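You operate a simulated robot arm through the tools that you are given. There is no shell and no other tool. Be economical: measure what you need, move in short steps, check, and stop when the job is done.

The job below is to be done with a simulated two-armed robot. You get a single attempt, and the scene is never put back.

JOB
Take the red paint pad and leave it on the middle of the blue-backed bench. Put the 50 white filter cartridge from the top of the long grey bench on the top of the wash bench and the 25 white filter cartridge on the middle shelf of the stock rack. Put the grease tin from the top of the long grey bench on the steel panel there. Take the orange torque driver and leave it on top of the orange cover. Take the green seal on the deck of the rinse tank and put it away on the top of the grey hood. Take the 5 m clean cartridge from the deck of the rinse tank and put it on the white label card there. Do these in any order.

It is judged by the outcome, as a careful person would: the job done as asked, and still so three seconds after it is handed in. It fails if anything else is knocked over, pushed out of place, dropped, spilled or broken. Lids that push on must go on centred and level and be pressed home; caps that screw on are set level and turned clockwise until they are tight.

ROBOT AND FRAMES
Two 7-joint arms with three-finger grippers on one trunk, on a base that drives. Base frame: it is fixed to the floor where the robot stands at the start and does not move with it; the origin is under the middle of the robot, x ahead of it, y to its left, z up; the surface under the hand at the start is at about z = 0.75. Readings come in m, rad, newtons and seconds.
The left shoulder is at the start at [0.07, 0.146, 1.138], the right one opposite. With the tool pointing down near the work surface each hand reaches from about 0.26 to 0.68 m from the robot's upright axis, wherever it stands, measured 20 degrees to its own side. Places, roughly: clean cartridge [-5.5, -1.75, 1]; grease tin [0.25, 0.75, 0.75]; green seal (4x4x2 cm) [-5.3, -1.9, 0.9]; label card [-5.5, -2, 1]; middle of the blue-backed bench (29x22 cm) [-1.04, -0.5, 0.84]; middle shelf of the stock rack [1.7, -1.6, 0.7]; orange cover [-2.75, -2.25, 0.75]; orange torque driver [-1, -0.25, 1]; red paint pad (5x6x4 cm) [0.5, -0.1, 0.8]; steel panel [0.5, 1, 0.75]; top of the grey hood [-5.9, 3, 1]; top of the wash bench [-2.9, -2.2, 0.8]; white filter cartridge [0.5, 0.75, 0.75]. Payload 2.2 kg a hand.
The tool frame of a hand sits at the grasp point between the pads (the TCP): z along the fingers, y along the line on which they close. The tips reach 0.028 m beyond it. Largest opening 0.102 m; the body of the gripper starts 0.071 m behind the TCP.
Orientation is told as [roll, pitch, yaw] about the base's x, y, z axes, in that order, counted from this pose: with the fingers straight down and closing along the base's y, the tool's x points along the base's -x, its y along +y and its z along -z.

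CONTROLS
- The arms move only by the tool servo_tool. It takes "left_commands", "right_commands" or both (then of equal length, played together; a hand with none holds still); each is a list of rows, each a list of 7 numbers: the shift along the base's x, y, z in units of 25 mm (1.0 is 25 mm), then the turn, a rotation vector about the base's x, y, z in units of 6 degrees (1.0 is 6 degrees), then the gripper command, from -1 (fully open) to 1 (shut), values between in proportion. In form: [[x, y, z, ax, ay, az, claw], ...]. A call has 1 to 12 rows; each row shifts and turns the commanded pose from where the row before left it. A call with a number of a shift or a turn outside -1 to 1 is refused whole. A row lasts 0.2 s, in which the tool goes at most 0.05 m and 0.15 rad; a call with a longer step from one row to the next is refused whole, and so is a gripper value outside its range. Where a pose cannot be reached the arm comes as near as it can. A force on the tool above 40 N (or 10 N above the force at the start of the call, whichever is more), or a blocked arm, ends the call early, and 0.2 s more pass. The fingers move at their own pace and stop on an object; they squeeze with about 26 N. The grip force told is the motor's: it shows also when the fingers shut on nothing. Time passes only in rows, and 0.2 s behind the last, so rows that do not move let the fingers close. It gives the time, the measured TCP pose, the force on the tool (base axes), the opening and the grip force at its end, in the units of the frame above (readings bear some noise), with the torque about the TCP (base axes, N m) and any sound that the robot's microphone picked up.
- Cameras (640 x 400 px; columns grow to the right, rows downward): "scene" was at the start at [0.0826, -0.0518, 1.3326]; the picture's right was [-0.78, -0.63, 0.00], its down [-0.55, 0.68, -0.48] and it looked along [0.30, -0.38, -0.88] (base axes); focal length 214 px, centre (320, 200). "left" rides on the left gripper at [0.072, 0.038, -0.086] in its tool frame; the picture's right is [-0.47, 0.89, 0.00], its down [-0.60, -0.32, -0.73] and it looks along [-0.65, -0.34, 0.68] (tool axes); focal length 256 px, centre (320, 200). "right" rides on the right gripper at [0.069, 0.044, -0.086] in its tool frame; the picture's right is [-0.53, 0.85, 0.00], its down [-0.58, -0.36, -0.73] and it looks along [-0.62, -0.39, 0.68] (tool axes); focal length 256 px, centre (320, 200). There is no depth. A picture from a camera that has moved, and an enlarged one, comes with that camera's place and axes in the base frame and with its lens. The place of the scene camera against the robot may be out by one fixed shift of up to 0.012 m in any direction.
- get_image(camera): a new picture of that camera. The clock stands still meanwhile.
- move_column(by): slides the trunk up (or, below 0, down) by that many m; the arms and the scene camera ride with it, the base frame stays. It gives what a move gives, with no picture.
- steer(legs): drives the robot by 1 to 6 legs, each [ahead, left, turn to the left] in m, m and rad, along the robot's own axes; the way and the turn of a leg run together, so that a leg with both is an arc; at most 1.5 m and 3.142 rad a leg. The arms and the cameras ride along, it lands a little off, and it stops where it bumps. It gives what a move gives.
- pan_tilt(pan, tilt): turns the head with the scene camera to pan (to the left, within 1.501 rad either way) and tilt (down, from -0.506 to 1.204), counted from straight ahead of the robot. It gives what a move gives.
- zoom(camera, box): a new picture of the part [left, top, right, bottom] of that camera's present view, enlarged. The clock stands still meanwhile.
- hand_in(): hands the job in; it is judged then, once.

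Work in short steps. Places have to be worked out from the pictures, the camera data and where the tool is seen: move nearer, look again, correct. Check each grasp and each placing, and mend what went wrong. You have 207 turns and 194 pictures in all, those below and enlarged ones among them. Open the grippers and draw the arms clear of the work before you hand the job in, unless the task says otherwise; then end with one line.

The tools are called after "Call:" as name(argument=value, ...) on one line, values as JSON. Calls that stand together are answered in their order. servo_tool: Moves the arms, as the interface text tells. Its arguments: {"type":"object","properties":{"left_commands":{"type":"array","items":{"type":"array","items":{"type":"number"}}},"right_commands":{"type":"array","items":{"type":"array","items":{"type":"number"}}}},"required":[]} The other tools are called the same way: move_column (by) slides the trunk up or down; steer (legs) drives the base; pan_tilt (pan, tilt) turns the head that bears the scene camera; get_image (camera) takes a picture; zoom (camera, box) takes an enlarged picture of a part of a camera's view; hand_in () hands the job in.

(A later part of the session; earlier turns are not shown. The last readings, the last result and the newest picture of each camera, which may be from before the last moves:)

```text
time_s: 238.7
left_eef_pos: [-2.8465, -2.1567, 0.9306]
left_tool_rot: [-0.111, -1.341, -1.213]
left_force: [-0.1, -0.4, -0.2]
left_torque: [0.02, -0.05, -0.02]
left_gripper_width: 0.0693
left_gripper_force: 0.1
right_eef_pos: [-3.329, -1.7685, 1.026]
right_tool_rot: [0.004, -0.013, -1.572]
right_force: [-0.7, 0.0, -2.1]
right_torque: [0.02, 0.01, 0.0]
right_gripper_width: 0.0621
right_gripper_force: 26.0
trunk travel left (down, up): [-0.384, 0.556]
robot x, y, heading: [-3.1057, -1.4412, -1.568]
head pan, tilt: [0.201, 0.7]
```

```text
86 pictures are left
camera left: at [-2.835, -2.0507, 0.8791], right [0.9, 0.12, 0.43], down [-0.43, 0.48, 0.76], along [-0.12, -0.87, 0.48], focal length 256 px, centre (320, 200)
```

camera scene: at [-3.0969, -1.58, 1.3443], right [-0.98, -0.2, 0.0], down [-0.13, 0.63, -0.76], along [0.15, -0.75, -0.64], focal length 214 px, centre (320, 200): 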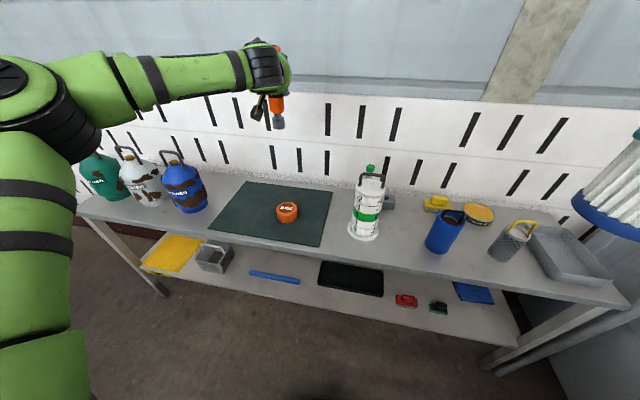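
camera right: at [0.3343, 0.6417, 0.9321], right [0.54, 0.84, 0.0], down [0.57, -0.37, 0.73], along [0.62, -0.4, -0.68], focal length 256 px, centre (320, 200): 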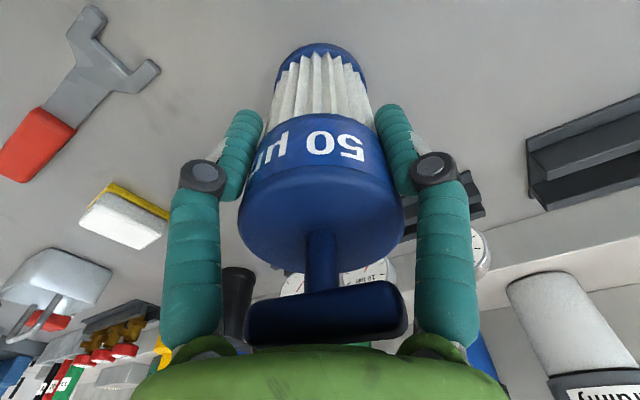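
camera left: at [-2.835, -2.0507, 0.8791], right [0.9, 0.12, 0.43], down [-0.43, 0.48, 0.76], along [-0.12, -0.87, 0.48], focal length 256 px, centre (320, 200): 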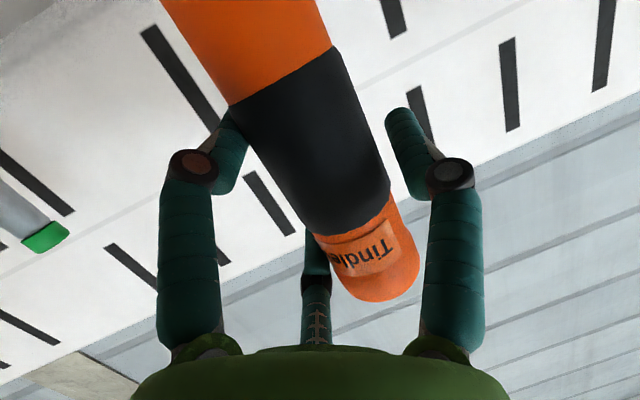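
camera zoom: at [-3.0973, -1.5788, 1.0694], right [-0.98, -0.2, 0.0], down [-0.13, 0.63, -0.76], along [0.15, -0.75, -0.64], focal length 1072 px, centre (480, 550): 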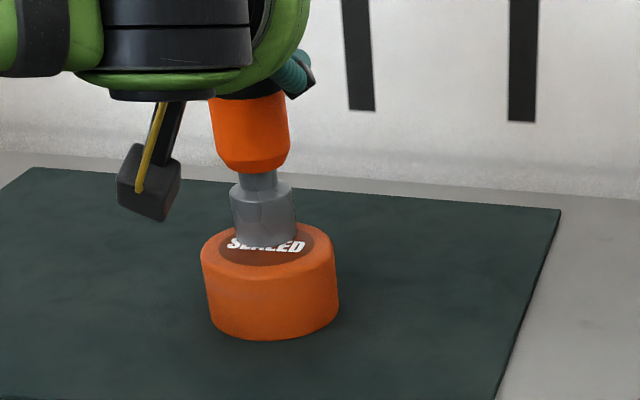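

Force on the hand is ~0, the driver stands by itself. I open fully and retreat straight back along the tool axis.

Call:
servo_tool(left_commands=[[0, 0, 0, 0, 0, 0, -0.6], [0, 0, 0, 0, 0, 0, -1], [0, 0, 0, 0, 0, 0, -1]])

Call:
get_image(camera="left")

```text
time_s: 239.5
left_eef_pos: [-2.8453, -2.1561, 0.9308]
left_tool_rot: [-0.112, -1.34, -1.213]
left_force: [-0.5, -0.1, -0.4]
left_torque: [-0.03, -0.01, -0.03]
left_gripper_width: 0.1019
left_gripper_force: 0.0
right_eef_pos: [-3.3282, -1.7687, 1.0255]
right_tool_rot: [0.005, -0.014, -1.569]
right_force: [0.2, -0.3, -2.4]
right_torque: [-0.02, -0.01, 0.02]
right_gripper_width: 0.0623
right_gripper_force: 26.2
trunk travel left (down, up): [-0.384, 0.556]
robot x, y, heading: [-3.1012, -1.4479, -1.57]
head pan, tilt: [0.201, 0.7]
```

```text
85 pictures are left
camera left: at [-2.8349, -2.0507, 0.8793], right [0.9, 0.12, 0.43], down [-0.43, 0.48, 0.76], along [-0.12, -0.87, 0.48], focal length 256 px, centre (320, 200)
```

left: 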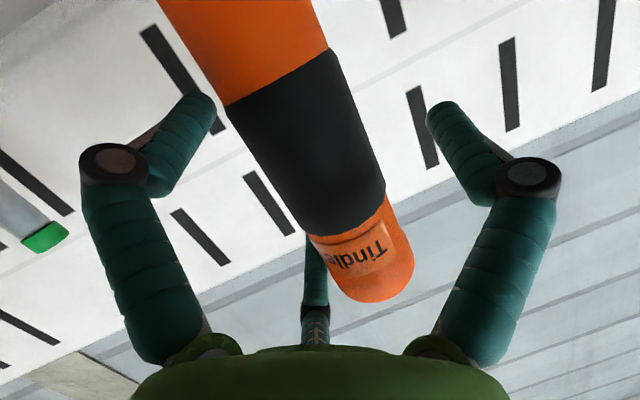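

Standing freely. Retreat along the tool axis.

Call:
servo_tool(left_commands=[[-0.12, 0.5, 0.12, 0, 0, 0, -1], [-0.23, 0.94, 0.23, 0, 0, 0, -1], [-0.23, 0.94, 0.23, 0, 0, 0, -1], [-0.23, 0.94, 0.23, 0, 0, 0, -1], [-0.23, 0.94, 0.23, 0, 0, 0, -1], [-0.23, 0.94, 0.23, 0, 0, 0, -1]])

Call:
get_image(camera="scene")

```text
time_s: 240.9
left_eef_pos: [-2.8784, -2.0257, 0.9644]
left_tool_rot: [-0.113, -1.342, -1.213]
left_force: [0.1, 0.5, 0.0]
left_torque: [-0.04, -0.01, -0.03]
left_gripper_width: 0.1021
left_gripper_force: 0.1
right_eef_pos: [-3.3281, -1.7675, 1.0255]
right_tool_rot: [0.003, -0.014, -1.572]
right_force: [-1.0, 0.0, -1.5]
right_torque: [-0.02, 0.0, -0.02]
right_gripper_width: 0.0624
right_gripper_force: 26.3
trunk travel left (down, up): [-0.384, 0.556]
robot x, y, heading: [-3.1076, -1.4458, -1.571]
head pan, tilt: [0.201, 0.7]
```

```text
84 pictures are left
camera scene: at [-3.0975, -1.5779, 1.0695], right [-0.98, -0.2, 0.0], down [-0.13, 0.63, -0.77], along [0.15, -0.75, -0.64], focal length 214 px, centre (320, 200)
```

scene: 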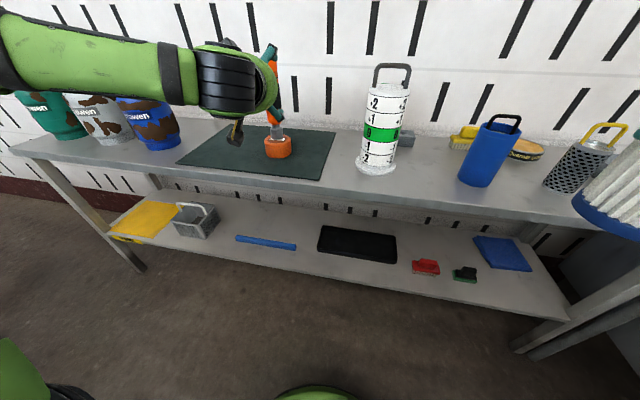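

Driver stands on the cover. I retract the left hand and turn it back to pointing down.

Call:
servo_tool(left_commands=[[-0.1, 0.8, 0.4, 0.5, 0.12, 0, -1], [-0.1, 0.8, 0.4, 0.97, 0.24, 0, -1], [-0.1, 0.6, 0.4, 0.97, 0.24, 0, -1], [-0.1, 0.5, 0.4, 0.97, 0.24, 0, -1], [0, 0.5, 0.4, 0.97, 0.24, 0, -1], [0, 0.5, 0.4, 0.97, 0.24, 0, -1], [0, 0.4, 0.4, 0.97, 0.24, 0, -1], [0, 0.4, 0.4, 0.97, 0.24, 0, -1], [0, 0.4, 0.4, 0.97, 0.24, 0, -1], [0, 0.4, 0.4, 0.97, 0.24, 0, -1], [0, 0.4, 0.4, 0.97, 0.24, 0, -1], [0, 0, 0, 0.97, 0.24, 0, -1]])

Call:
steer(legs=[[0.08, 0.06, 0]])

Call:
get_image(camera="right")

```text
time_s: 243.5
left_eef_pos: [-2.8666, -1.8602, 1.031]
left_tool_rot: [-0.004, -0.138, -1.301]
left_force: [0.5, 0.2, 0.2]
left_torque: [0.03, -0.03, -0.02]
left_gripper_width: 0.102
left_gripper_force: 0.1
left hand out of reach, approached as far as the arm can: row 10, 11, 12
right_eef_pos: [-3.3287, -1.7687, 1.0266]
right_tool_rot: [0.005, -0.014, -1.571]
right_force: [-0.4, 0.2, -0.7]
right_torque: [0.02, -0.01, 0.0]
right_gripper_width: 0.0621
right_gripper_force: 26.0
trunk travel left (down, up): [-0.384, 0.556]
robot x, y, heading: [-3.1043, -1.444, -1.57]
head pan, tilt: [0.201, 0.7]
```

```text
time_s: 244.7
left_eef_pos: [-2.8053, -1.9391, 1.0295]
left_tool_rot: [-0.005, -0.138, -1.3]
left_force: [0.5, 0.5, -0.5]
left_torque: [0.03, 0.03, -0.04]
left_gripper_width: 0.1021
left_gripper_force: 0.1
right_eef_pos: [-3.2683, -1.8475, 1.0253]
right_tool_rot: [0.002, -0.015, -1.57]
right_force: [0.9, 0.0, -1.8]
right_torque: [0.02, -0.01, 0.02]
right_gripper_width: 0.0621
right_gripper_force: 25.7
trunk travel left (down, up): [-0.384, 0.556]
robot x, y, heading: [-3.0421, -1.5247, -1.571]
head pan, tilt: [0.201, 0.7]
```

```text
83 pictures are left
camera right: at [-3.2237, -1.7788, 1.1116], right [0.85, -0.53, 0.01], down [-0.37, -0.57, 0.74], along [-0.39, -0.63, -0.68], focal length 256 px, centre (320, 200)
```

right: 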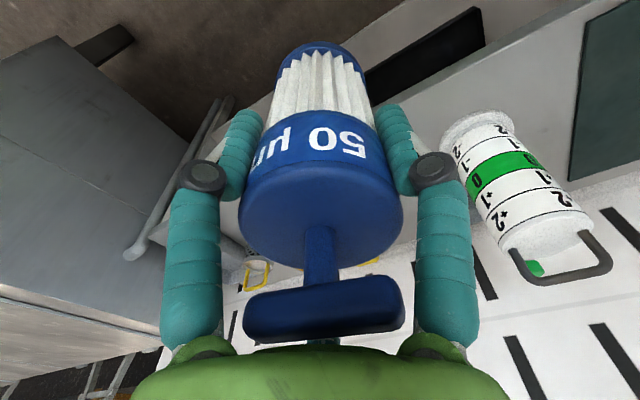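

The gap target is [-3.27,-2.065]. I extend the right hand forward at height, then check.

Call:
servo_tool(right_commands=[[0, -0.97, 0, 0, 0, 0, 1], [0, -0.97, 0, 0, 0, 0, 1], [0, -0.97, 0, 0, 0, 0, 1], [0, -0.97, 0, 0, 0, 0, 1], [0, -0.97, 0, 0, 0, 0, 1], [0, -0.97, 0, 0, 0, 0, 1], [0, -0.97, 0, 0, 0, 0, 1], [0, -0.97, 0, 0, 0, 0, 1], [0, -0.97, 0, 0, 0, 0, 1], [0, 0, 0, 0, 0, 0, 1]])

Call:
pan_tilt(pan=-0.3, tilt=0.6)

Call:
get_image(camera="scene")

Call:
get_image(camera="right")

```text
time_s: 246.8
left_eef_pos: [-2.8063, -1.9392, 1.03]
left_tool_rot: [-0.005, -0.14, -1.301]
left_force: [-0.2, 0.5, -0.3]
left_torque: [-0.02, -0.03, 0.01]
left_gripper_width: 0.1022
left_gripper_force: 0.2
right_eef_pos: [-3.2751, -2.0384, 1.001]
right_tool_rot: [0.003, -0.015, -1.569]
right_force: [1.0, 0.6, -2.6]
right_torque: [-0.01, -0.01, 0.01]
right_gripper_width: 0.0621
right_gripper_force: 25.8
right hand out of reach, approached as far as the arm can: row 7, 8, 9
trunk travel left (down, up): [-0.384, 0.556]
robot x, y, heading: [-3.0474, -1.5244, -1.567]
head pan, tilt: [0.201, 0.7]
```

```text
time_s: 247.8
left_eef_pos: [-2.8066, -1.939, 1.0285]
left_tool_rot: [-0.005, -0.139, -1.302]
left_force: [0.2, -0.1, 0.3]
left_torque: [-0.01, 0.02, 0.02]
left_gripper_width: 0.102
left_gripper_force: 0.1
right_eef_pos: [-3.275, -2.0371, 1.0009]
right_tool_rot: [0.003, -0.015, -1.569]
right_force: [-0.8, -0.8, -2.3]
right_torque: [-0.01, 0.0, 0.0]
right_gripper_width: 0.062
right_gripper_force: 26.1
trunk travel left (down, up): [-0.384, 0.556]
robot x, y, heading: [-3.0457, -1.5285, -1.568]
head pan, tilt: [-0.3, 0.6]
```

```text
82 pictures are left
camera scene: at [-3.0799, -1.6597, 1.078], right [-0.96, 0.29, 0.0], down [0.17, 0.54, -0.82], along [-0.24, -0.79, -0.57], focal length 214 px, centre (320, 200)
```

scene: 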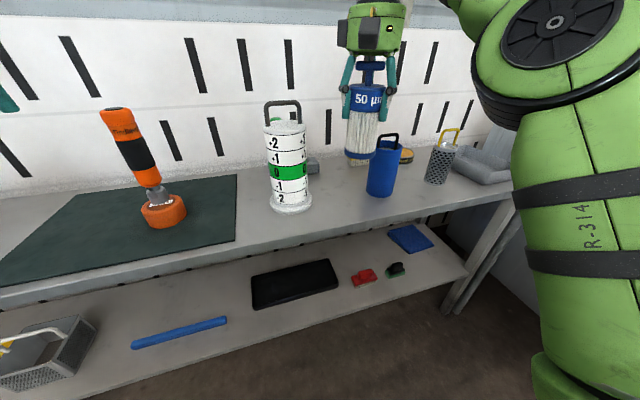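

```text
81 pictures are left
camera right: at [-3.2306, -1.9671, 1.087], right [0.85, -0.53, 0.01], down [-0.37, -0.57, 0.74], along [-0.39, -0.63, -0.67], focal length 256 px, centre (320, 200)
```

right: 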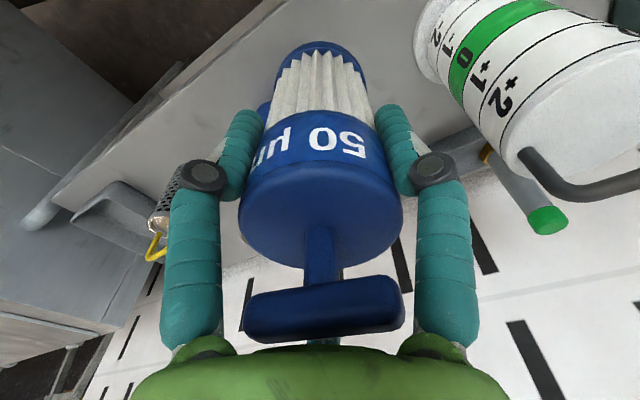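

Gap mid is x≈-3.27; hand is at -3.275. I nudge the base ahead 3 cm, then lower with the column.

Call:
steer(legs=[[0.03, 0, 0]])

Call:
move_column(by=-0.125)

Call:
get_image(camera="scene")

Call:
get_image(camera="right")

```text
time_s: 248.6
left_eef_pos: [-2.8068, -1.968, 1.0299]
left_tool_rot: [-0.004, -0.139, -1.302]
left_force: [-0.7, -0.3, -1.2]
left_torque: [0.02, 0.0, -0.03]
left_gripper_width: 0.1018
left_gripper_force: 0.0
right_eef_pos: [-3.274, -2.0669, 1.0012]
right_tool_rot: [0.004, -0.016, -1.57]
right_force: [-0.2, -0.4, -2.1]
right_torque: [0.04, 0.02, -0.01]
right_gripper_width: 0.0623
right_gripper_force: 25.4
trunk travel left (down, up): [-0.384, 0.556]
robot x, y, heading: [-3.0461, -1.5539, -1.57]
head pan, tilt: [-0.3, 0.6]
```

```text
time_s: 250.2
left_eef_pos: [-2.8068, -1.9691, 0.906]
left_tool_rot: [-0.005, -0.139, -1.302]
left_force: [-0.6, 0.6, 0.3]
left_torque: [-0.03, -0.01, -0.05]
left_gripper_width: 0.1021
left_gripper_force: 0.1
right_eef_pos: [-3.2748, -2.0664, 0.8772]
right_tool_rot: [0.005, -0.016, -1.571]
right_force: [-0.3, -0.3, -1.8]
right_torque: [0.01, -0.01, 0.01]
right_gripper_width: 0.0621
right_gripper_force: 25.7
trunk travel left (down, up): [-0.259, 0.681]
robot x, y, heading: [-3.0453, -1.5536, -1.569]
head pan, tilt: [-0.3, 0.6]
```

```text
80 pictures are left
camera scene: at [-3.0799, -1.6887, 0.9531], right [-0.96, 0.29, 0.0], down [0.17, 0.54, -0.83], along [-0.24, -0.79, -0.56], focal length 214 px, centre (320, 200)
```

scene: 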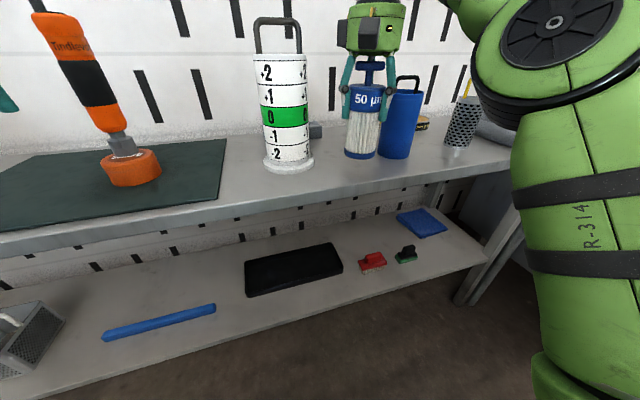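

```text
79 pictures are left
camera right: at [-3.2306, -1.9961, 0.9622], right [0.85, -0.53, 0.01], down [-0.37, -0.57, 0.74], along [-0.39, -0.63, -0.67], focal length 256 px, centre (320, 200)
```

right: 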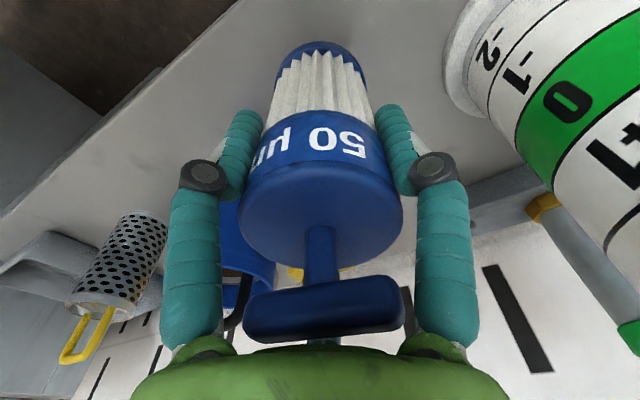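

Clear on both sides. Lower the last 3 cm gently.

Call:
servo_tool(right_commands=[[0.25, 0, -0.4, 0, 0, 0, 1], [0, 0, -0.4, 0, 0, 0, 1], [0, 0, -0.25, 0, 0, 0, 1], [0, 0, -0.15, 0, 0, 0, 1], [0, 0, 0, 0, 0, 0, 1]])

```text
time_s: 251.3
left_eef_pos: [-2.8064, -1.9682, 0.9058]
left_tool_rot: [-0.005, -0.14, -1.303]
left_force: [0.1, -0.3, 0.4]
left_torque: [0.01, 0.0, 0.01]
left_gripper_width: 0.102
left_gripper_force: 0.2
right_eef_pos: [-3.2679, -2.0659, 0.8488]
right_tool_rot: [0.004, -0.02, -1.57]
right_force: [-0.2, -2.8, 5.6]
right_torque: [-0.07, 0.07, 0.02]
right_gripper_width: 0.0621
right_gripper_force: 25.8
trunk travel left (down, up): [-0.259, 0.681]
robot x, y, heading: [-3.0497, -1.5495, -1.566]
head pan, tilt: [-0.3, 0.6]
```

Contact (force now +5.6 N). Open a little, then rise straight up.

Call:
servo_tool(right_commands=[[0, 0, 0, 0, 0, 0, -0.2], [0, 0, 0, 0, 0, 0, -0.5], [0, 0, 0, 0, 0, 0, -0.5], [0, 0, 0.5, 0, 0, 0, -0.5], [0, 0, 1, 0, 0, 0, -0.5], [0, 0, 1, 0, 0, 0, -0.5], [0, 0, 1, 0, 0, 0, -0.5], [0, 0, 1, 0, 0, 0, -0.5], [0, 0, 1, 0, 0, 0, -0.5], [0, 0, 1, 0, 0, 0, -0.5]])

Call:
get_image(camera="scene")

```text
time_s: 253.6
left_eef_pos: [-2.8062, -1.967, 0.9057]
left_tool_rot: [-0.005, -0.14, -1.303]
left_force: [-0.1, -0.1, -0.9]
left_torque: [0.02, 0.01, 0.01]
left_gripper_width: 0.102
left_gripper_force: 0.0
right_eef_pos: [-3.2765, -2.0333, 0.8999]
right_tool_rot: [0.003, -0.017, -1.569]
right_force: [0.2, 0.2, 0.4]
right_torque: [-0.03, 0.03, -0.01]
right_gripper_width: 0.0767
right_gripper_force: 0.2
right hand out of reach, approached as far as the arm can: row 5, 6, 7, 8, 9, 10
trunk travel left (down, up): [-0.259, 0.681]
robot x, y, heading: [-3.044, -1.5548, -1.565]
head pan, tilt: [-0.3, 0.6]
```

```text
78 pictures are left
camera scene: at [-3.0799, -1.6887, 0.9531], right [-0.96, 0.29, 0.0], down [0.17, 0.54, -0.83], along [-0.24, -0.79, -0.56], focal length 214 px, centre (320, 200)
```

scene: 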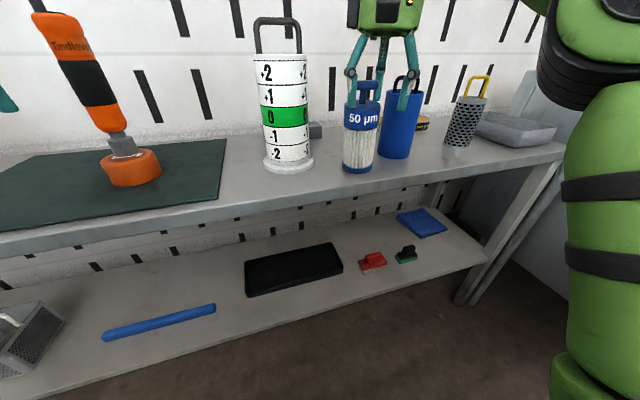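

The arm can't rise further itself; fingertips are now around the T-bar only. I raise the column straight up.

Call:
move_column(by=0.2)

Call:
get_image(camera="scene")

Call:
get_image(camera="right")

```text
time_s: 255.7
left_eef_pos: [-2.8057, -1.9673, 1.1052]
left_tool_rot: [-0.006, -0.139, -1.302]
left_force: [-0.5, 0.2, 0.5]
left_torque: [0.01, 0.01, 0.04]
left_gripper_width: 0.102
left_gripper_force: 0.1
right_eef_pos: [-3.2756, -2.0327, 1.1004]
right_tool_rot: [0.004, -0.019, -1.57]
right_force: [0.3, 0.2, 0.3]
right_torque: [-0.01, 0.0, -0.03]
right_gripper_width: 0.0763
right_gripper_force: 0.0
trunk travel left (down, up): [-0.459, 0.481]
robot x, y, heading: [-3.0468, -1.5525, -1.568]
head pan, tilt: [-0.3, 0.6]
```

```text
77 pictures are left
camera scene: at [-3.0798, -1.6888, 1.153], right [-0.96, 0.29, 0.0], down [0.17, 0.54, -0.82], along [-0.24, -0.79, -0.57], focal length 214 px, centre (320, 200)
```

scene: 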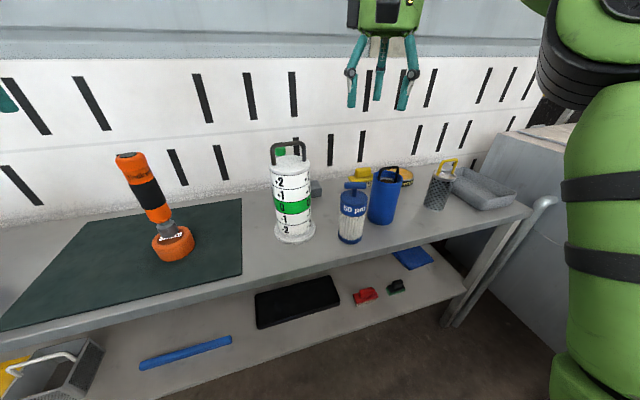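

```text
76 pictures are left
camera right: at [-3.2325, -1.9626, 1.185], right [0.85, -0.53, 0.01], down [-0.37, -0.56, 0.74], along [-0.39, -0.63, -0.67], focal length 256 px, centre (320, 200)
```

right: 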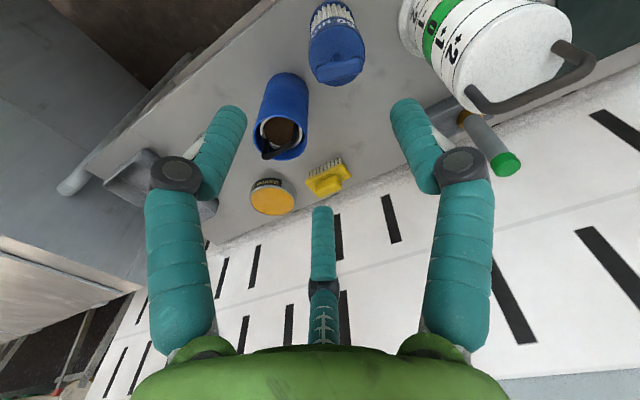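

The 50 stands on the bench. I back off, straighten the left hand, and look toward the rinse tank.

Call:
steer(legs=[[-0.3, 0, 0]])

Call:
servo_tool(left_commands=[[0, 0, 0, 0.6, 0.15, 0, -1], [0, 0, 0, 0.6, 0.15, 0, -1]], right_commands=[[0, 1, 0.3, 0, 0, 0, -1], [0, 1, 0.3, 0, 0, 0, -1]])

Call:
pan_tilt(pan=-1.0, tilt=0.35)

Call:
get_image(camera="scene")

```text
time_s: 257.8
left_eef_pos: [-2.8054, -1.6619, 1.1048]
left_tool_rot: [-0.004, -0.14, -1.298]
left_force: [-0.2, -0.3, 0.5]
left_torque: [-0.02, -0.01, 0.01]
left_gripper_width: 0.102
left_gripper_force: 0.0
right_eef_pos: [-3.2761, -1.7267, 1.0994]
right_tool_rot: [0.002, -0.018, -1.568]
right_force: [0.2, 0.4, 0.1]
right_torque: [-0.01, 0.02, -0.01]
right_gripper_width: 0.0764
right_gripper_force: 0.0
trunk travel left (down, up): [-0.459, 0.481]
robot x, y, heading: [-3.0497, -1.2474, -1.566]
head pan, tilt: [-0.3, 0.6]
```

```text
time_s: 258.4
left_eef_pos: [-2.801, -1.6508, 1.0851]
left_tool_rot: [-0.006, -0.013, -1.297]
left_force: [-0.4, -0.1, -0.3]
left_torque: [0.0, 0.0, -0.02]
left_gripper_width: 0.1019
left_gripper_force: 0.0
left hand out of reach, approached as far as the arm can: row 1, 2
right_eef_pos: [-3.277, -1.6754, 1.116]
right_tool_rot: [0.004, -0.019, -1.568]
right_force: [-0.2, 0.2, -0.1]
right_torque: [-0.01, 0.02, 0.01]
right_gripper_width: 0.1021
right_gripper_force: 0.0
trunk travel left (down, up): [-0.459, 0.481]
robot x, y, heading: [-3.046, -1.2522, -1.568]
head pan, tilt: [-0.3, 0.6]
```

```text
time_s: 259.5
left_eef_pos: [-2.8003, -1.6525, 1.0856]
left_tool_rot: [-0.003, -0.013, -1.299]
left_force: [0.0, -0.6, -0.1]
left_torque: [0.01, 0.03, 0.04]
left_gripper_width: 0.1021
left_gripper_force: 0.1
right_eef_pos: [-3.2771, -1.6771, 1.1142]
right_tool_rot: [0.004, -0.018, -1.568]
right_force: [0.3, -0.3, -0.6]
right_torque: [0.02, -0.02, 0.02]
right_gripper_width: 0.102
right_gripper_force: 0.0
trunk travel left (down, up): [-0.459, 0.481]
robot x, y, heading: [-3.0468, -1.2514, -1.562]
head pan, tilt: [-1.0, 0.351]
```

```text
75 pictures are left
camera scene: at [-3.1329, -1.3488, 1.1758], right [-0.54, 0.84, 0.0], down [0.29, 0.19, -0.94], along [-0.79, -0.51, -0.34], focal length 214 px, centre (320, 200)
```

scene: 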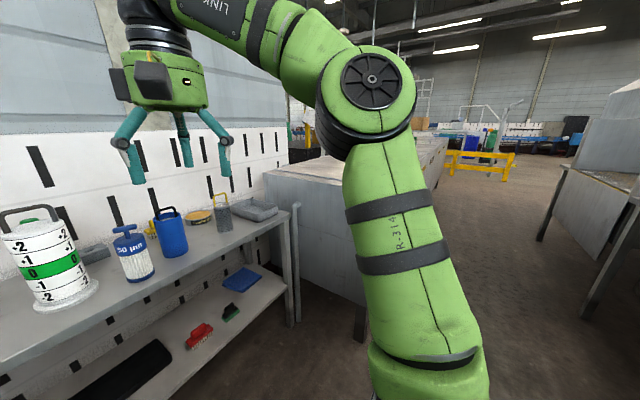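

The rinse tank is the grey box from x≈-3.95 on, front at y≈-1.64. I raise the column and strafe right toward x≈-5.1.

Call:
move_column(by=0.2)

Call:
steer(legs=[[0, -1.1, 0], [0, -1.0, 0]])

Call:
pan_tilt(pan=-0.1, tilt=0.5)

Call:
get_image(camera="scene")

```text
time_s: 261.6
left_eef_pos: [-2.7998, -1.6515, 1.2855]
left_tool_rot: [-0.003, -0.013, -1.298]
left_force: [-0.2, -0.5, 0.5]
left_torque: [-0.01, 0.03, -0.04]
left_gripper_width: 0.1022
left_gripper_force: 0.1
right_eef_pos: [-3.277, -1.6774, 1.315]
right_tool_rot: [0.003, -0.017, -1.568]
right_force: [-0.6, 0.2, 0.1]
right_torque: [-0.02, -0.02, 0.03]
right_gripper_width: 0.1017
right_gripper_force: 0.0
trunk travel left (down, up): [-0.659, 0.281]
robot x, y, heading: [-3.0464, -1.2455, -1.564]
head pan, tilt: [-1.0, 0.351]
```

```text
time_s: 272.1
left_eef_pos: [-4.8952, -1.6683, 1.2852]
left_tool_rot: [-0.006, -0.012, -1.287]
left_force: [-0.2, -0.6, 0.0]
left_torque: [0.02, 0.01, 0.02]
left_gripper_width: 0.1019
left_gripper_force: 0.1
right_eef_pos: [-5.3699, -1.6989, 1.3139]
right_tool_rot: [0.004, -0.018, -1.553]
right_force: [0.9, 0.0, 0.8]
right_torque: [0.01, 0.01, 0.0]
right_gripper_width: 0.1019
right_gripper_force: 0.0
trunk travel left (down, up): [-0.659, 0.281]
robot x, y, heading: [-5.1458, -1.2647, -1.552]
head pan, tilt: [-1.0, 0.351]
```

```text
time_s: 273.3
left_eef_pos: [-4.8957, -1.6682, 1.2864]
left_tool_rot: [-0.004, -0.013, -1.287]
left_force: [0.6, 0.3, -0.6]
left_torque: [-0.03, 0.02, -0.01]
left_gripper_width: 0.1021
left_gripper_force: 0.0
right_eef_pos: [-5.3704, -1.6988, 1.3156]
right_tool_rot: [0.004, -0.018, -1.554]
right_force: [0.2, 0.4, -1.1]
right_torque: [-0.03, 0.0, -0.01]
right_gripper_width: 0.1019
right_gripper_force: 0.1
trunk travel left (down, up): [-0.659, 0.281]
robot x, y, heading: [-5.1504, -1.2669, -1.55]
head pan, tilt: [-0.099, 0.499]
```

```text
74 pictures are left
camera scene: at [-5.1618, -1.4081, 1.3622], right [-1.0, 0.08, 0.0], down [0.04, 0.48, -0.88], along [-0.07, -0.88, -0.48], focal length 214 px, centre (320, 200)
```

scene: 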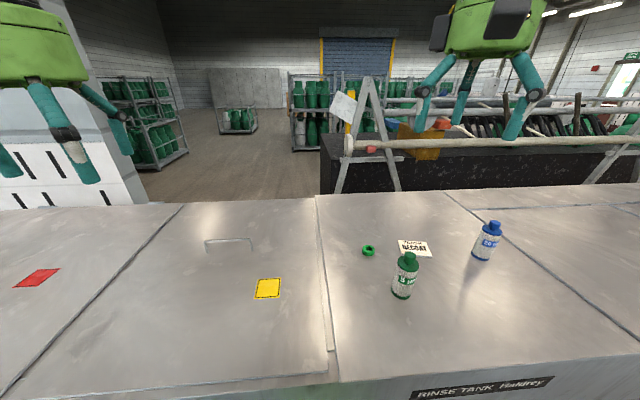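

Tank deck visible: green ring, label card, green and blue cartridges. I zoom.

Call:
zoom(camera="scene", box=[340, 205, 540, 330])

Call:
get_image(camera="right")

```text
3.20 times, centred on (440, 268) of scene
camera zoom: at [-5.1618, -1.4081, 1.3622], right [-1.0, 0.08, 0.0], down [0.04, 0.48, -0.88], along [-0.07, -0.88, -0.48], focal length 686 px, centre (-64, -16)
```

zoom: 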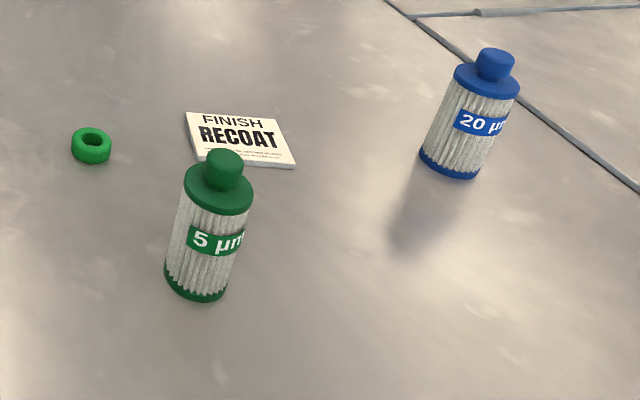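

```text
72 pictures are left
camera right: at [-5.3283, -1.6282, 1.4003], right [0.85, -0.52, 0.01], down [-0.36, -0.57, 0.74], along [-0.38, -0.64, -0.67], focal length 256 px, centre (320, 200)
```

right: 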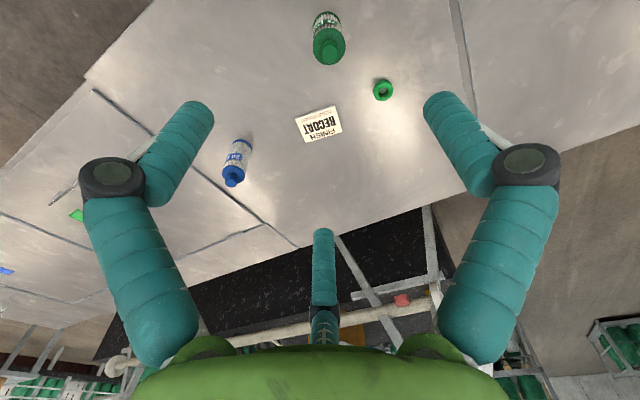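

Deck z≈0.92: seal ≈[-5.338,-1.877], card ≈[-5.48,-1.882], green 5 µm cartridge ≈[-5.376,-1.74] with top ≈1.045. I lower the column 0.15 and look with the right hand's camera.

Call:
move_column(by=-0.15)

Call:
get_image(camera="right")

Call:
get_image(camera="scene")

```text
time_s: 275.0
left_eef_pos: [-4.8956, -1.6686, 1.1362]
left_tool_rot: [-0.004, -0.013, -1.286]
left_force: [0.1, 0.1, -0.3]
left_torque: [-0.01, 0.03, 0.04]
left_gripper_width: 0.1019
left_gripper_force: 0.0
right_eef_pos: [-5.3706, -1.6996, 1.1654]
right_tool_rot: [0.002, -0.018, -1.553]
right_force: [0.2, 0.0, 0.3]
right_torque: [-0.03, 0.02, 0.01]
right_gripper_width: 0.1021
right_gripper_force: 0.0
trunk travel left (down, up): [-0.509, 0.431]
robot x, y, heading: [-5.1461, -1.2655, -1.554]
head pan, tilt: [-0.099, 0.499]
```

```text
71 pictures are left
camera right: at [-5.3283, -1.628, 1.2504], right [0.85, -0.52, 0.01], down [-0.36, -0.57, 0.74], along [-0.38, -0.64, -0.67], focal length 256 px, centre (320, 200)
```

right: 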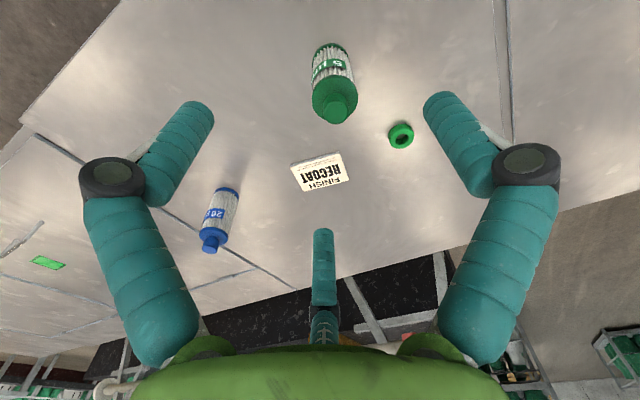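

```text
70 pictures are left
camera scene: at [-5.1617, -1.4079, 1.2122], right [-1.0, 0.08, 0.0], down [0.04, 0.48, -0.88], along [-0.07, -0.88, -0.48], focal length 214 px, centre (320, 200)
```

scene: 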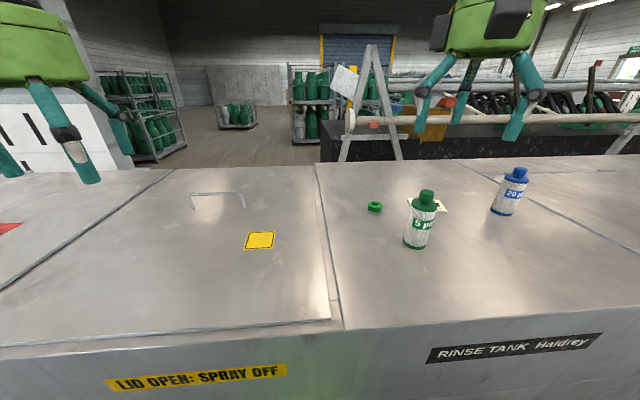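

Cartridge axis ≈ [-5.374,-1.738], top 1.05. Right hand moves over it and part-way down.

Call:
servo_tool(right_commands=[[-0.07, -0.77, 0, 0, 0, 0, -1], [-0.07, -0.77, 0, 0, 0, 0, -1], [0, 0, -1, 0, 0, 0, -1], [0, 0, -1, 0, 0, 0, -1], [0, 0, -0.6, 0, 0, 0, -1], [0, 0, 0, 0, 0, 0, -1]])

Call:
get_image(camera="right")

Call:
zoom(camera="scene", box=[330, 130, 490, 230])

```text
time_s: 276.4
left_eef_pos: [-4.8958, -1.6676, 1.1361]
left_tool_rot: [-0.003, -0.012, -1.287]
left_force: [0.4, 1.6, -0.4]
left_torque: [0.02, 0.02, 0.0]
left_gripper_width: 0.102
left_gripper_force: 0.0
right_eef_pos: [-5.3744, -1.7343, 1.0931]
right_tool_rot: [0.004, -0.018, -1.553]
right_force: [0.7, 0.4, -0.8]
right_torque: [-0.02, 0.01, 0.0]
right_gripper_width: 0.1017
right_gripper_force: 0.1
right hand out of reach, approached as far as the arm can: row 2
trunk travel left (down, up): [-0.509, 0.431]
robot x, y, heading: [-5.1473, -1.2664, -1.552]
head pan, tilt: [-0.099, 0.499]
```

```text
69 pictures are left
camera right: at [-5.3316, -1.6636, 1.1784], right [0.85, -0.52, 0.01], down [-0.36, -0.57, 0.74], along [-0.38, -0.64, -0.67], focal length 256 px, centre (320, 200)
```

right: 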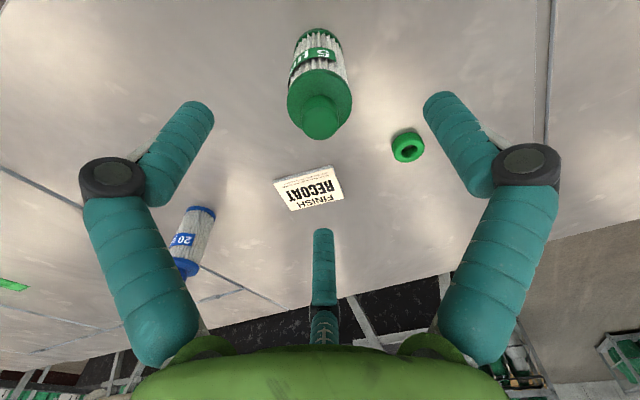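

```text
4.00 times, centred on (410, 180) of scene
camera zoom: at [-5.1614, -1.4078, 1.2122], right [-1.0, 0.08, 0.0], down [0.04, 0.48, -0.88], along [-0.07, -0.88, -0.48], focal length 858 px, centre (-40, 280)
```

zoom: 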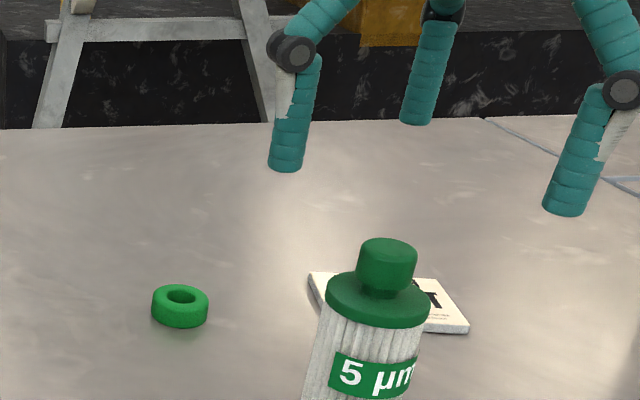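

Aligned within 5 mm. Descend to z≈1.0 and close.

Call:
servo_tool(right_commands=[[0.15, 0.1, -1, 0, 0, 0, -1], [0, 0, -1, 0, 0, 0, -1], [0, 0, -1, 0, 0, 0, -1], [0, 0, -0.7, 0, 0, 0, -1], [0, 0, 0, 0, 0, 0, -0.3], [0, 0, 0, 0, 0, 0, 0.4], [0, 0, 0, 0, 0, 0, 1], [0, 0, 0, 0, 0, 0, 1], [0, 0, 0, 0, 0, 0, 1]])

Call:
get_image(camera="right")

```text
time_s: 278.4
left_eef_pos: [-4.8936, -1.6668, 1.1355]
left_tool_rot: [-0.003, -0.013, -1.287]
left_force: [0.0, 0.5, 1.1]
left_torque: [0.0, -0.02, 0.0]
left_gripper_width: 0.102
left_gripper_force: 0.0
right_eef_pos: [-5.3697, -1.7306, 1.003]
right_tool_rot: [0.002, -0.019, -1.554]
right_force: [-0.4, 0.3, 4.4]
right_torque: [0.08, -0.06, -0.01]
right_gripper_width: 0.0425
right_gripper_force: 25.6
trunk travel left (down, up): [-0.509, 0.431]
robot x, y, heading: [-5.1481, -1.2646, -1.559]
head pan, tilt: [-0.099, 0.499]
```

```text
67 pictures are left
camera right: at [-5.3265, -1.6597, 1.0871], right [0.85, -0.52, 0.01], down [-0.36, -0.57, 0.74], along [-0.38, -0.64, -0.67], focal length 256 px, centre (320, 200)
```

right: 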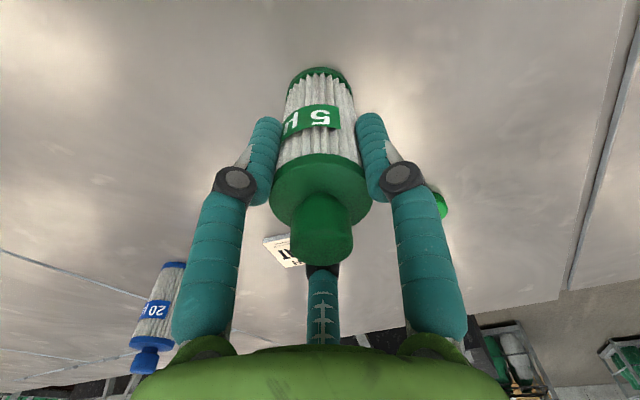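

Gripped. Lift 10 cm, then strafe right so the card is ahead of the right hand.

Call:
servo_tool(right_commands=[[0, 0, 0.5, 0, 0, 0, 1], [0, 0, 1, 0, 0, 0, 1], [0, 0, 1, 0, 0, 0, 1], [0, 0, 1, 0, 0, 0, 1]])

Call:
steer(legs=[[0, -0.11, 0]])

Call:
servo_tool(right_commands=[[0, -1, 0, 0, 0, 0, 1], [0, -1, 0, 0, 0, 0, 1], [0, -1, 0, 0, 0, 0, 1], [0, -1, 0, 0, 0, 0, 1], [0, 0, 0, 0, 0, 0, 1]])

Call:
get_image(camera="right")

Call:
get_image(camera="scene")

```text
time_s: 279.4
left_eef_pos: [-4.8952, -1.6665, 1.1353]
left_tool_rot: [-0.006, -0.013, -1.287]
left_force: [-0.6, 0.2, 0.4]
left_torque: [0.0, 0.02, -0.03]
left_gripper_width: 0.1019
left_gripper_force: 0.1
right_eef_pos: [-5.3688, -1.7309, 1.0898]
right_tool_rot: [0.003, -0.017, -1.552]
right_force: [-0.2, -0.2, -1.2]
right_torque: [0.03, -0.01, -0.03]
right_gripper_width: 0.0422
right_gripper_force: 25.6
trunk travel left (down, up): [-0.509, 0.431]
robot x, y, heading: [-5.1475, -1.2621, -1.549]
head pan, tilt: [-0.099, 0.499]
```

```text
time_s: 280.6
left_eef_pos: [-5.0027, -1.6704, 1.1348]
left_tool_rot: [-0.004, -0.013, -1.282]
left_force: [-0.1, -0.6, 0.9]
left_torque: [-0.01, 0.01, 0.01]
left_gripper_width: 0.1021
left_gripper_force: 0.1
right_eef_pos: [-5.4762, -1.7337, 1.0897]
right_tool_rot: [0.005, -0.018, -1.55]
right_force: [0.0, 0.9, -0.3]
right_torque: [-0.01, -0.01, 0.01]
right_gripper_width: 0.0421
right_gripper_force: 26.1
trunk travel left (down, up): [-0.509, 0.431]
robot x, y, heading: [-5.2539, -1.2659, -1.553]
head pan, tilt: [-0.099, 0.499]
```

```text
time_s: 281.8
left_eef_pos: [-5.0043, -1.67, 1.1359]
left_tool_rot: [-0.005, -0.013, -1.284]
left_force: [-1.6, -0.4, -0.8]
left_torque: [-0.08, -0.04, 0.04]
left_gripper_width: 0.1022
left_gripper_force: 0.0
right_eef_pos: [-5.4781, -1.8232, 1.0868]
right_tool_rot: [0.007, -0.019, -1.553]
right_force: [-0.8, 0.0, -0.2]
right_torque: [0.0, -0.03, -0.02]
right_gripper_width: 0.0425
right_gripper_force: 25.6
right hand out of reach, approached as far as the arm can: row 4
trunk travel left (down, up): [-0.509, 0.431]
robot x, y, heading: [-5.2574, -1.2719, -1.556]
head pan, tilt: [-0.099, 0.499]
```

```text
66 pictures are left
camera right: at [-5.4349, -1.7518, 1.1729], right [0.86, -0.52, 0.01], down [-0.36, -0.57, 0.74], along [-0.38, -0.64, -0.67], focal length 256 px, centre (320, 200)
```

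right: 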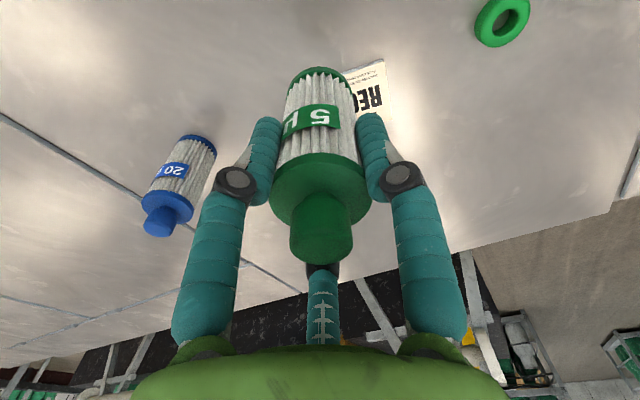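

```text
65 pictures are left
camera scene: at [-5.271, -1.4094, 1.2123], right [-1.0, 0.08, 0.0], down [0.04, 0.48, -0.88], along [-0.07, -0.88, -0.48], focal length 214 px, centre (320, 200)
```

scene: 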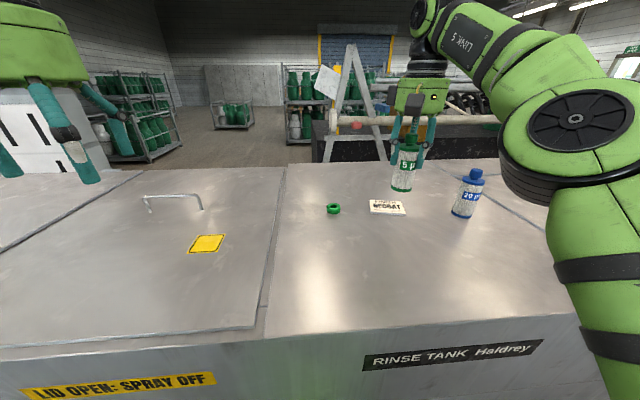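

Card centre (hand camera) ≈ [-5.474,-1.877]. Reach is limited because the shoulder is low; I raise the column 0.15 and then reach forward and down.

Call:
move_column(by=0.15)

Call:
servo_tool(right_commands=[[0, 0, -1, 0, 0, 0, 1], [0, 0, -1, 0, 0, 0, 1], [0, 0, -1, 0, 0, 0, 1], [0, 0, -1, 0, 0, 0, 1], [0, 0, -1, 0, 0, 0, 1], [0.05, -0.7, 0, 0, 0, 0, 1], [0.05, -0.7, 0, 0, 0, 0, 1], [0.05, -0.7, 0, 0, 0, 0, 1], [0, 0, 0, 0, 0, 0, 1]])

Call:
get_image(camera="right")

Call:
zoom(camera="scene", box=[310, 140, 470, 240])

```text
time_s: 283.6
left_eef_pos: [-5.0034, -1.67, 1.2857]
left_tool_rot: [-0.005, -0.013, -1.284]
left_force: [-0.4, 0.0, -0.6]
left_torque: [0.02, 0.04, 0.02]
left_gripper_width: 0.1021
left_gripper_force: 0.1
right_eef_pos: [-5.4779, -1.8236, 1.2365]
right_tool_rot: [0.003, -0.019, -1.554]
right_force: [0.0, -1.0, -0.7]
right_torque: [-0.03, 0.0, -0.01]
right_gripper_width: 0.0421
right_gripper_force: 26.5
trunk travel left (down, up): [-0.659, 0.281]
robot x, y, heading: [-5.2541, -1.2687, -1.55]
head pan, tilt: [-0.099, 0.499]
```

```text
time_s: 285.6
left_eef_pos: [-5.0034, -1.6709, 1.2865]
left_tool_rot: [-0.004, -0.012, -1.285]
left_force: [0.0, 0.2, -0.3]
left_torque: [-0.04, -0.02, 0.01]
left_gripper_width: 0.1021
left_gripper_force: 0.0
right_eef_pos: [-5.4744, -1.8747, 1.1115]
right_tool_rot: [0.004, -0.019, -1.554]
right_force: [0.1, 1.0, -1.1]
right_torque: [-0.02, 0.01, -0.02]
right_gripper_width: 0.0422
right_gripper_force: 26.4
trunk travel left (down, up): [-0.659, 0.281]
robot x, y, heading: [-5.2555, -1.2698, -1.554]
head pan, tilt: [-0.099, 0.499]
```

```text
64 pictures are left
camera right: at [-5.4309, -1.8041, 1.1977], right [0.85, -0.52, 0.01], down [-0.36, -0.57, 0.74], along [-0.38, -0.64, -0.67], focal length 256 px, centre (320, 200)
```

right: 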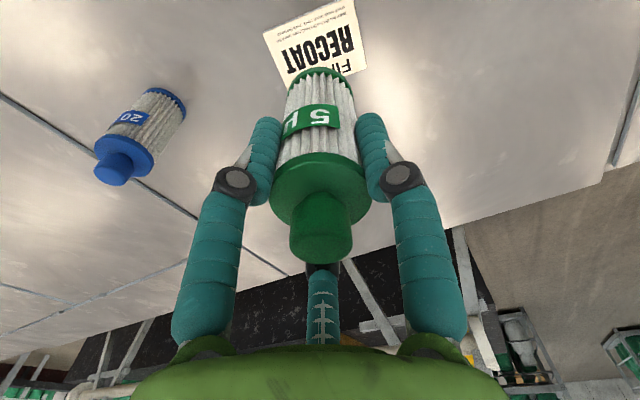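

```text
4.00 times, centred on (390, 190) of scene
camera zoom: at [-5.2702, -1.4097, 1.3622], right [-1.0, 0.08, 0.0], down [0.04, 0.48, -0.88], along [-0.07, -0.88, -0.48], focal length 858 px, centre (40, 240)
```

zoom: 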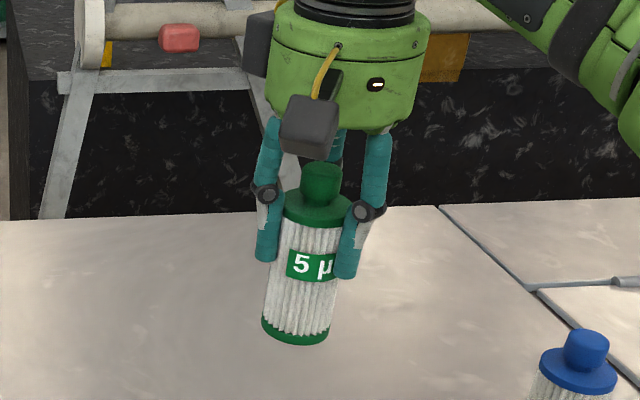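

Card and TCP coincide within 2 mm. Lower to near contact.

Call:
servo_tool(right_commands=[[0, 0, -1, 0, 0, 0, 1], [0, 0, -1, 0, 0, 0, 1], [0, 0, -1, 0, 0, 0, 1], [0, 0, -0.6, 0, 0, 0, 1], [0, 0, -0.2, 0, 0, 0, 1], [0, 0, -0.15, 0, 0, 0, 1], [0, 0, 0, 0, 0, 0, 1]])

Call:
get_image(camera="right")

```text
time_s: 287.1
left_eef_pos: [-5.0039, -1.6705, 1.2855]
left_tool_rot: [-0.004, -0.012, -1.283]
left_force: [-0.1, 0.0, 0.5]
left_torque: [-0.02, 0.02, 0.02]
left_gripper_width: 0.1019
left_gripper_force: 0.1
right_eef_pos: [-5.473, -1.8765, 1.014]
right_tool_rot: [0.003, -0.02, -1.554]
right_force: [0.1, -0.5, -0.1]
right_torque: [-0.01, 0.0, 0.03]
right_gripper_width: 0.0425
right_gripper_force: 25.7
trunk travel left (down, up): [-0.659, 0.281]
robot x, y, heading: [-5.2527, -1.2695, -1.552]
head pan, tilt: [-0.099, 0.499]
```

```text
62 pictures are left
camera right: at [-5.4306, -1.8048, 1.0993], right [0.85, -0.52, 0.01], down [-0.36, -0.57, 0.74], along [-0.38, -0.64, -0.67], focal length 256 px, centre (320, 200)
```

right: 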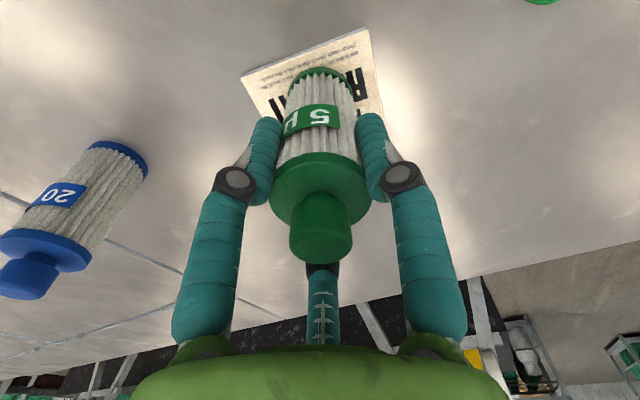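

Call:
servo_tool(right_commands=[[0, 0, -0.15, 0, 0, 0, 1], [0, 0, -0.1, 0, 0, 0, 1], [0, 0, 0, 0, 0, 0, 1]])

```text
time_s: 287.9
left_eef_pos: [-5.0027, -1.6689, 1.2854]
left_tool_rot: [-0.005, -0.014, -1.286]
left_force: [-0.6, 0.1, 0.2]
left_torque: [0.01, 0.04, 0.01]
left_gripper_width: 0.1022
left_gripper_force: 0.0
right_eef_pos: [-5.4724, -1.8752, 1.0102]
right_tool_rot: [0.005, -0.024, -1.553]
right_force: [0.1, -1.7, 12.7]
right_torque: [0.06, 0.17, 0.01]
right_gripper_width: 0.0424
right_gripper_force: 25.8
trunk travel left (down, up): [-0.659, 0.281]
robot x, y, heading: [-5.2537, -1.2698, -1.555]
head pan, tilt: [-0.099, 0.499]
```

Contact (≈13 N). Relieve, open moderately, and rise.

Call:
servo_tool(right_commands=[[0, 0, 0.1, 0, 0, 0, 1], [0, 0, 0, 0, 0, 0, 0.1], [0, 0, 0, 0, 0, 0, -0.3], [0, 0, 0, 0, 0, 0, -0.5], [0, 0, 0.6, 0, 0, 0, -0.5], [0, 0, 1, 0, 0, 0, -0.5], [0, 0, 1, 0, 0, 0, -0.5], [0, 0, 1, 0, 0, 0, -0.5], [0, 0, 1, 0, 0, 0, -0.5]])

Call:
get_image(camera="right")

Call:
zoom(camera="scene", box=[310, 140, 470, 240])

```text
time_s: 289.9
left_eef_pos: [-5.0026, -1.6694, 1.2858]
left_tool_rot: [-0.007, -0.014, -1.285]
left_force: [0.2, 0.0, 0.8]
left_torque: [-0.01, -0.01, 0.0]
left_gripper_width: 0.102
left_gripper_force: 0.0
right_eef_pos: [-5.4722, -1.8765, 1.1264]
right_tool_rot: [0.003, -0.02, -1.553]
right_force: [0.5, 0.2, -0.1]
right_torque: [-0.03, 0.02, 0.02]
right_gripper_width: 0.0767
right_gripper_force: 0.0
trunk travel left (down, up): [-0.659, 0.281]
robot x, y, heading: [-5.2511, -1.2728, -1.554]
head pan, tilt: [-0.099, 0.499]
```

```text
61 pictures are left
camera right: at [-5.43, -1.804, 1.2116], right [0.85, -0.52, 0.01], down [-0.36, -0.57, 0.74], along [-0.38, -0.64, -0.67], focal length 256 px, centre (320, 200)
```

right: 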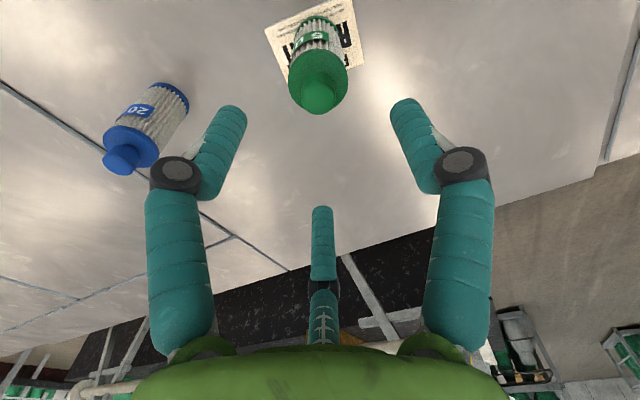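

```text
4.00 times, centred on (390, 190) of scene
camera zoom: at [-5.2689, -1.4093, 1.3622], right [-1.0, 0.08, 0.0], down [0.04, 0.48, -0.88], along [-0.07, -0.88, -0.48], focal length 858 px, centre (40, 240)
```

zoom: 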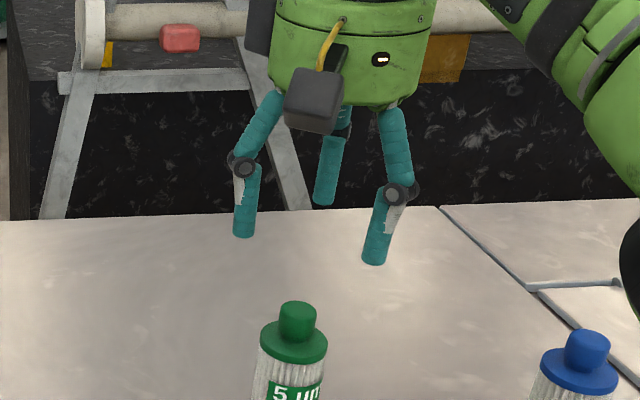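

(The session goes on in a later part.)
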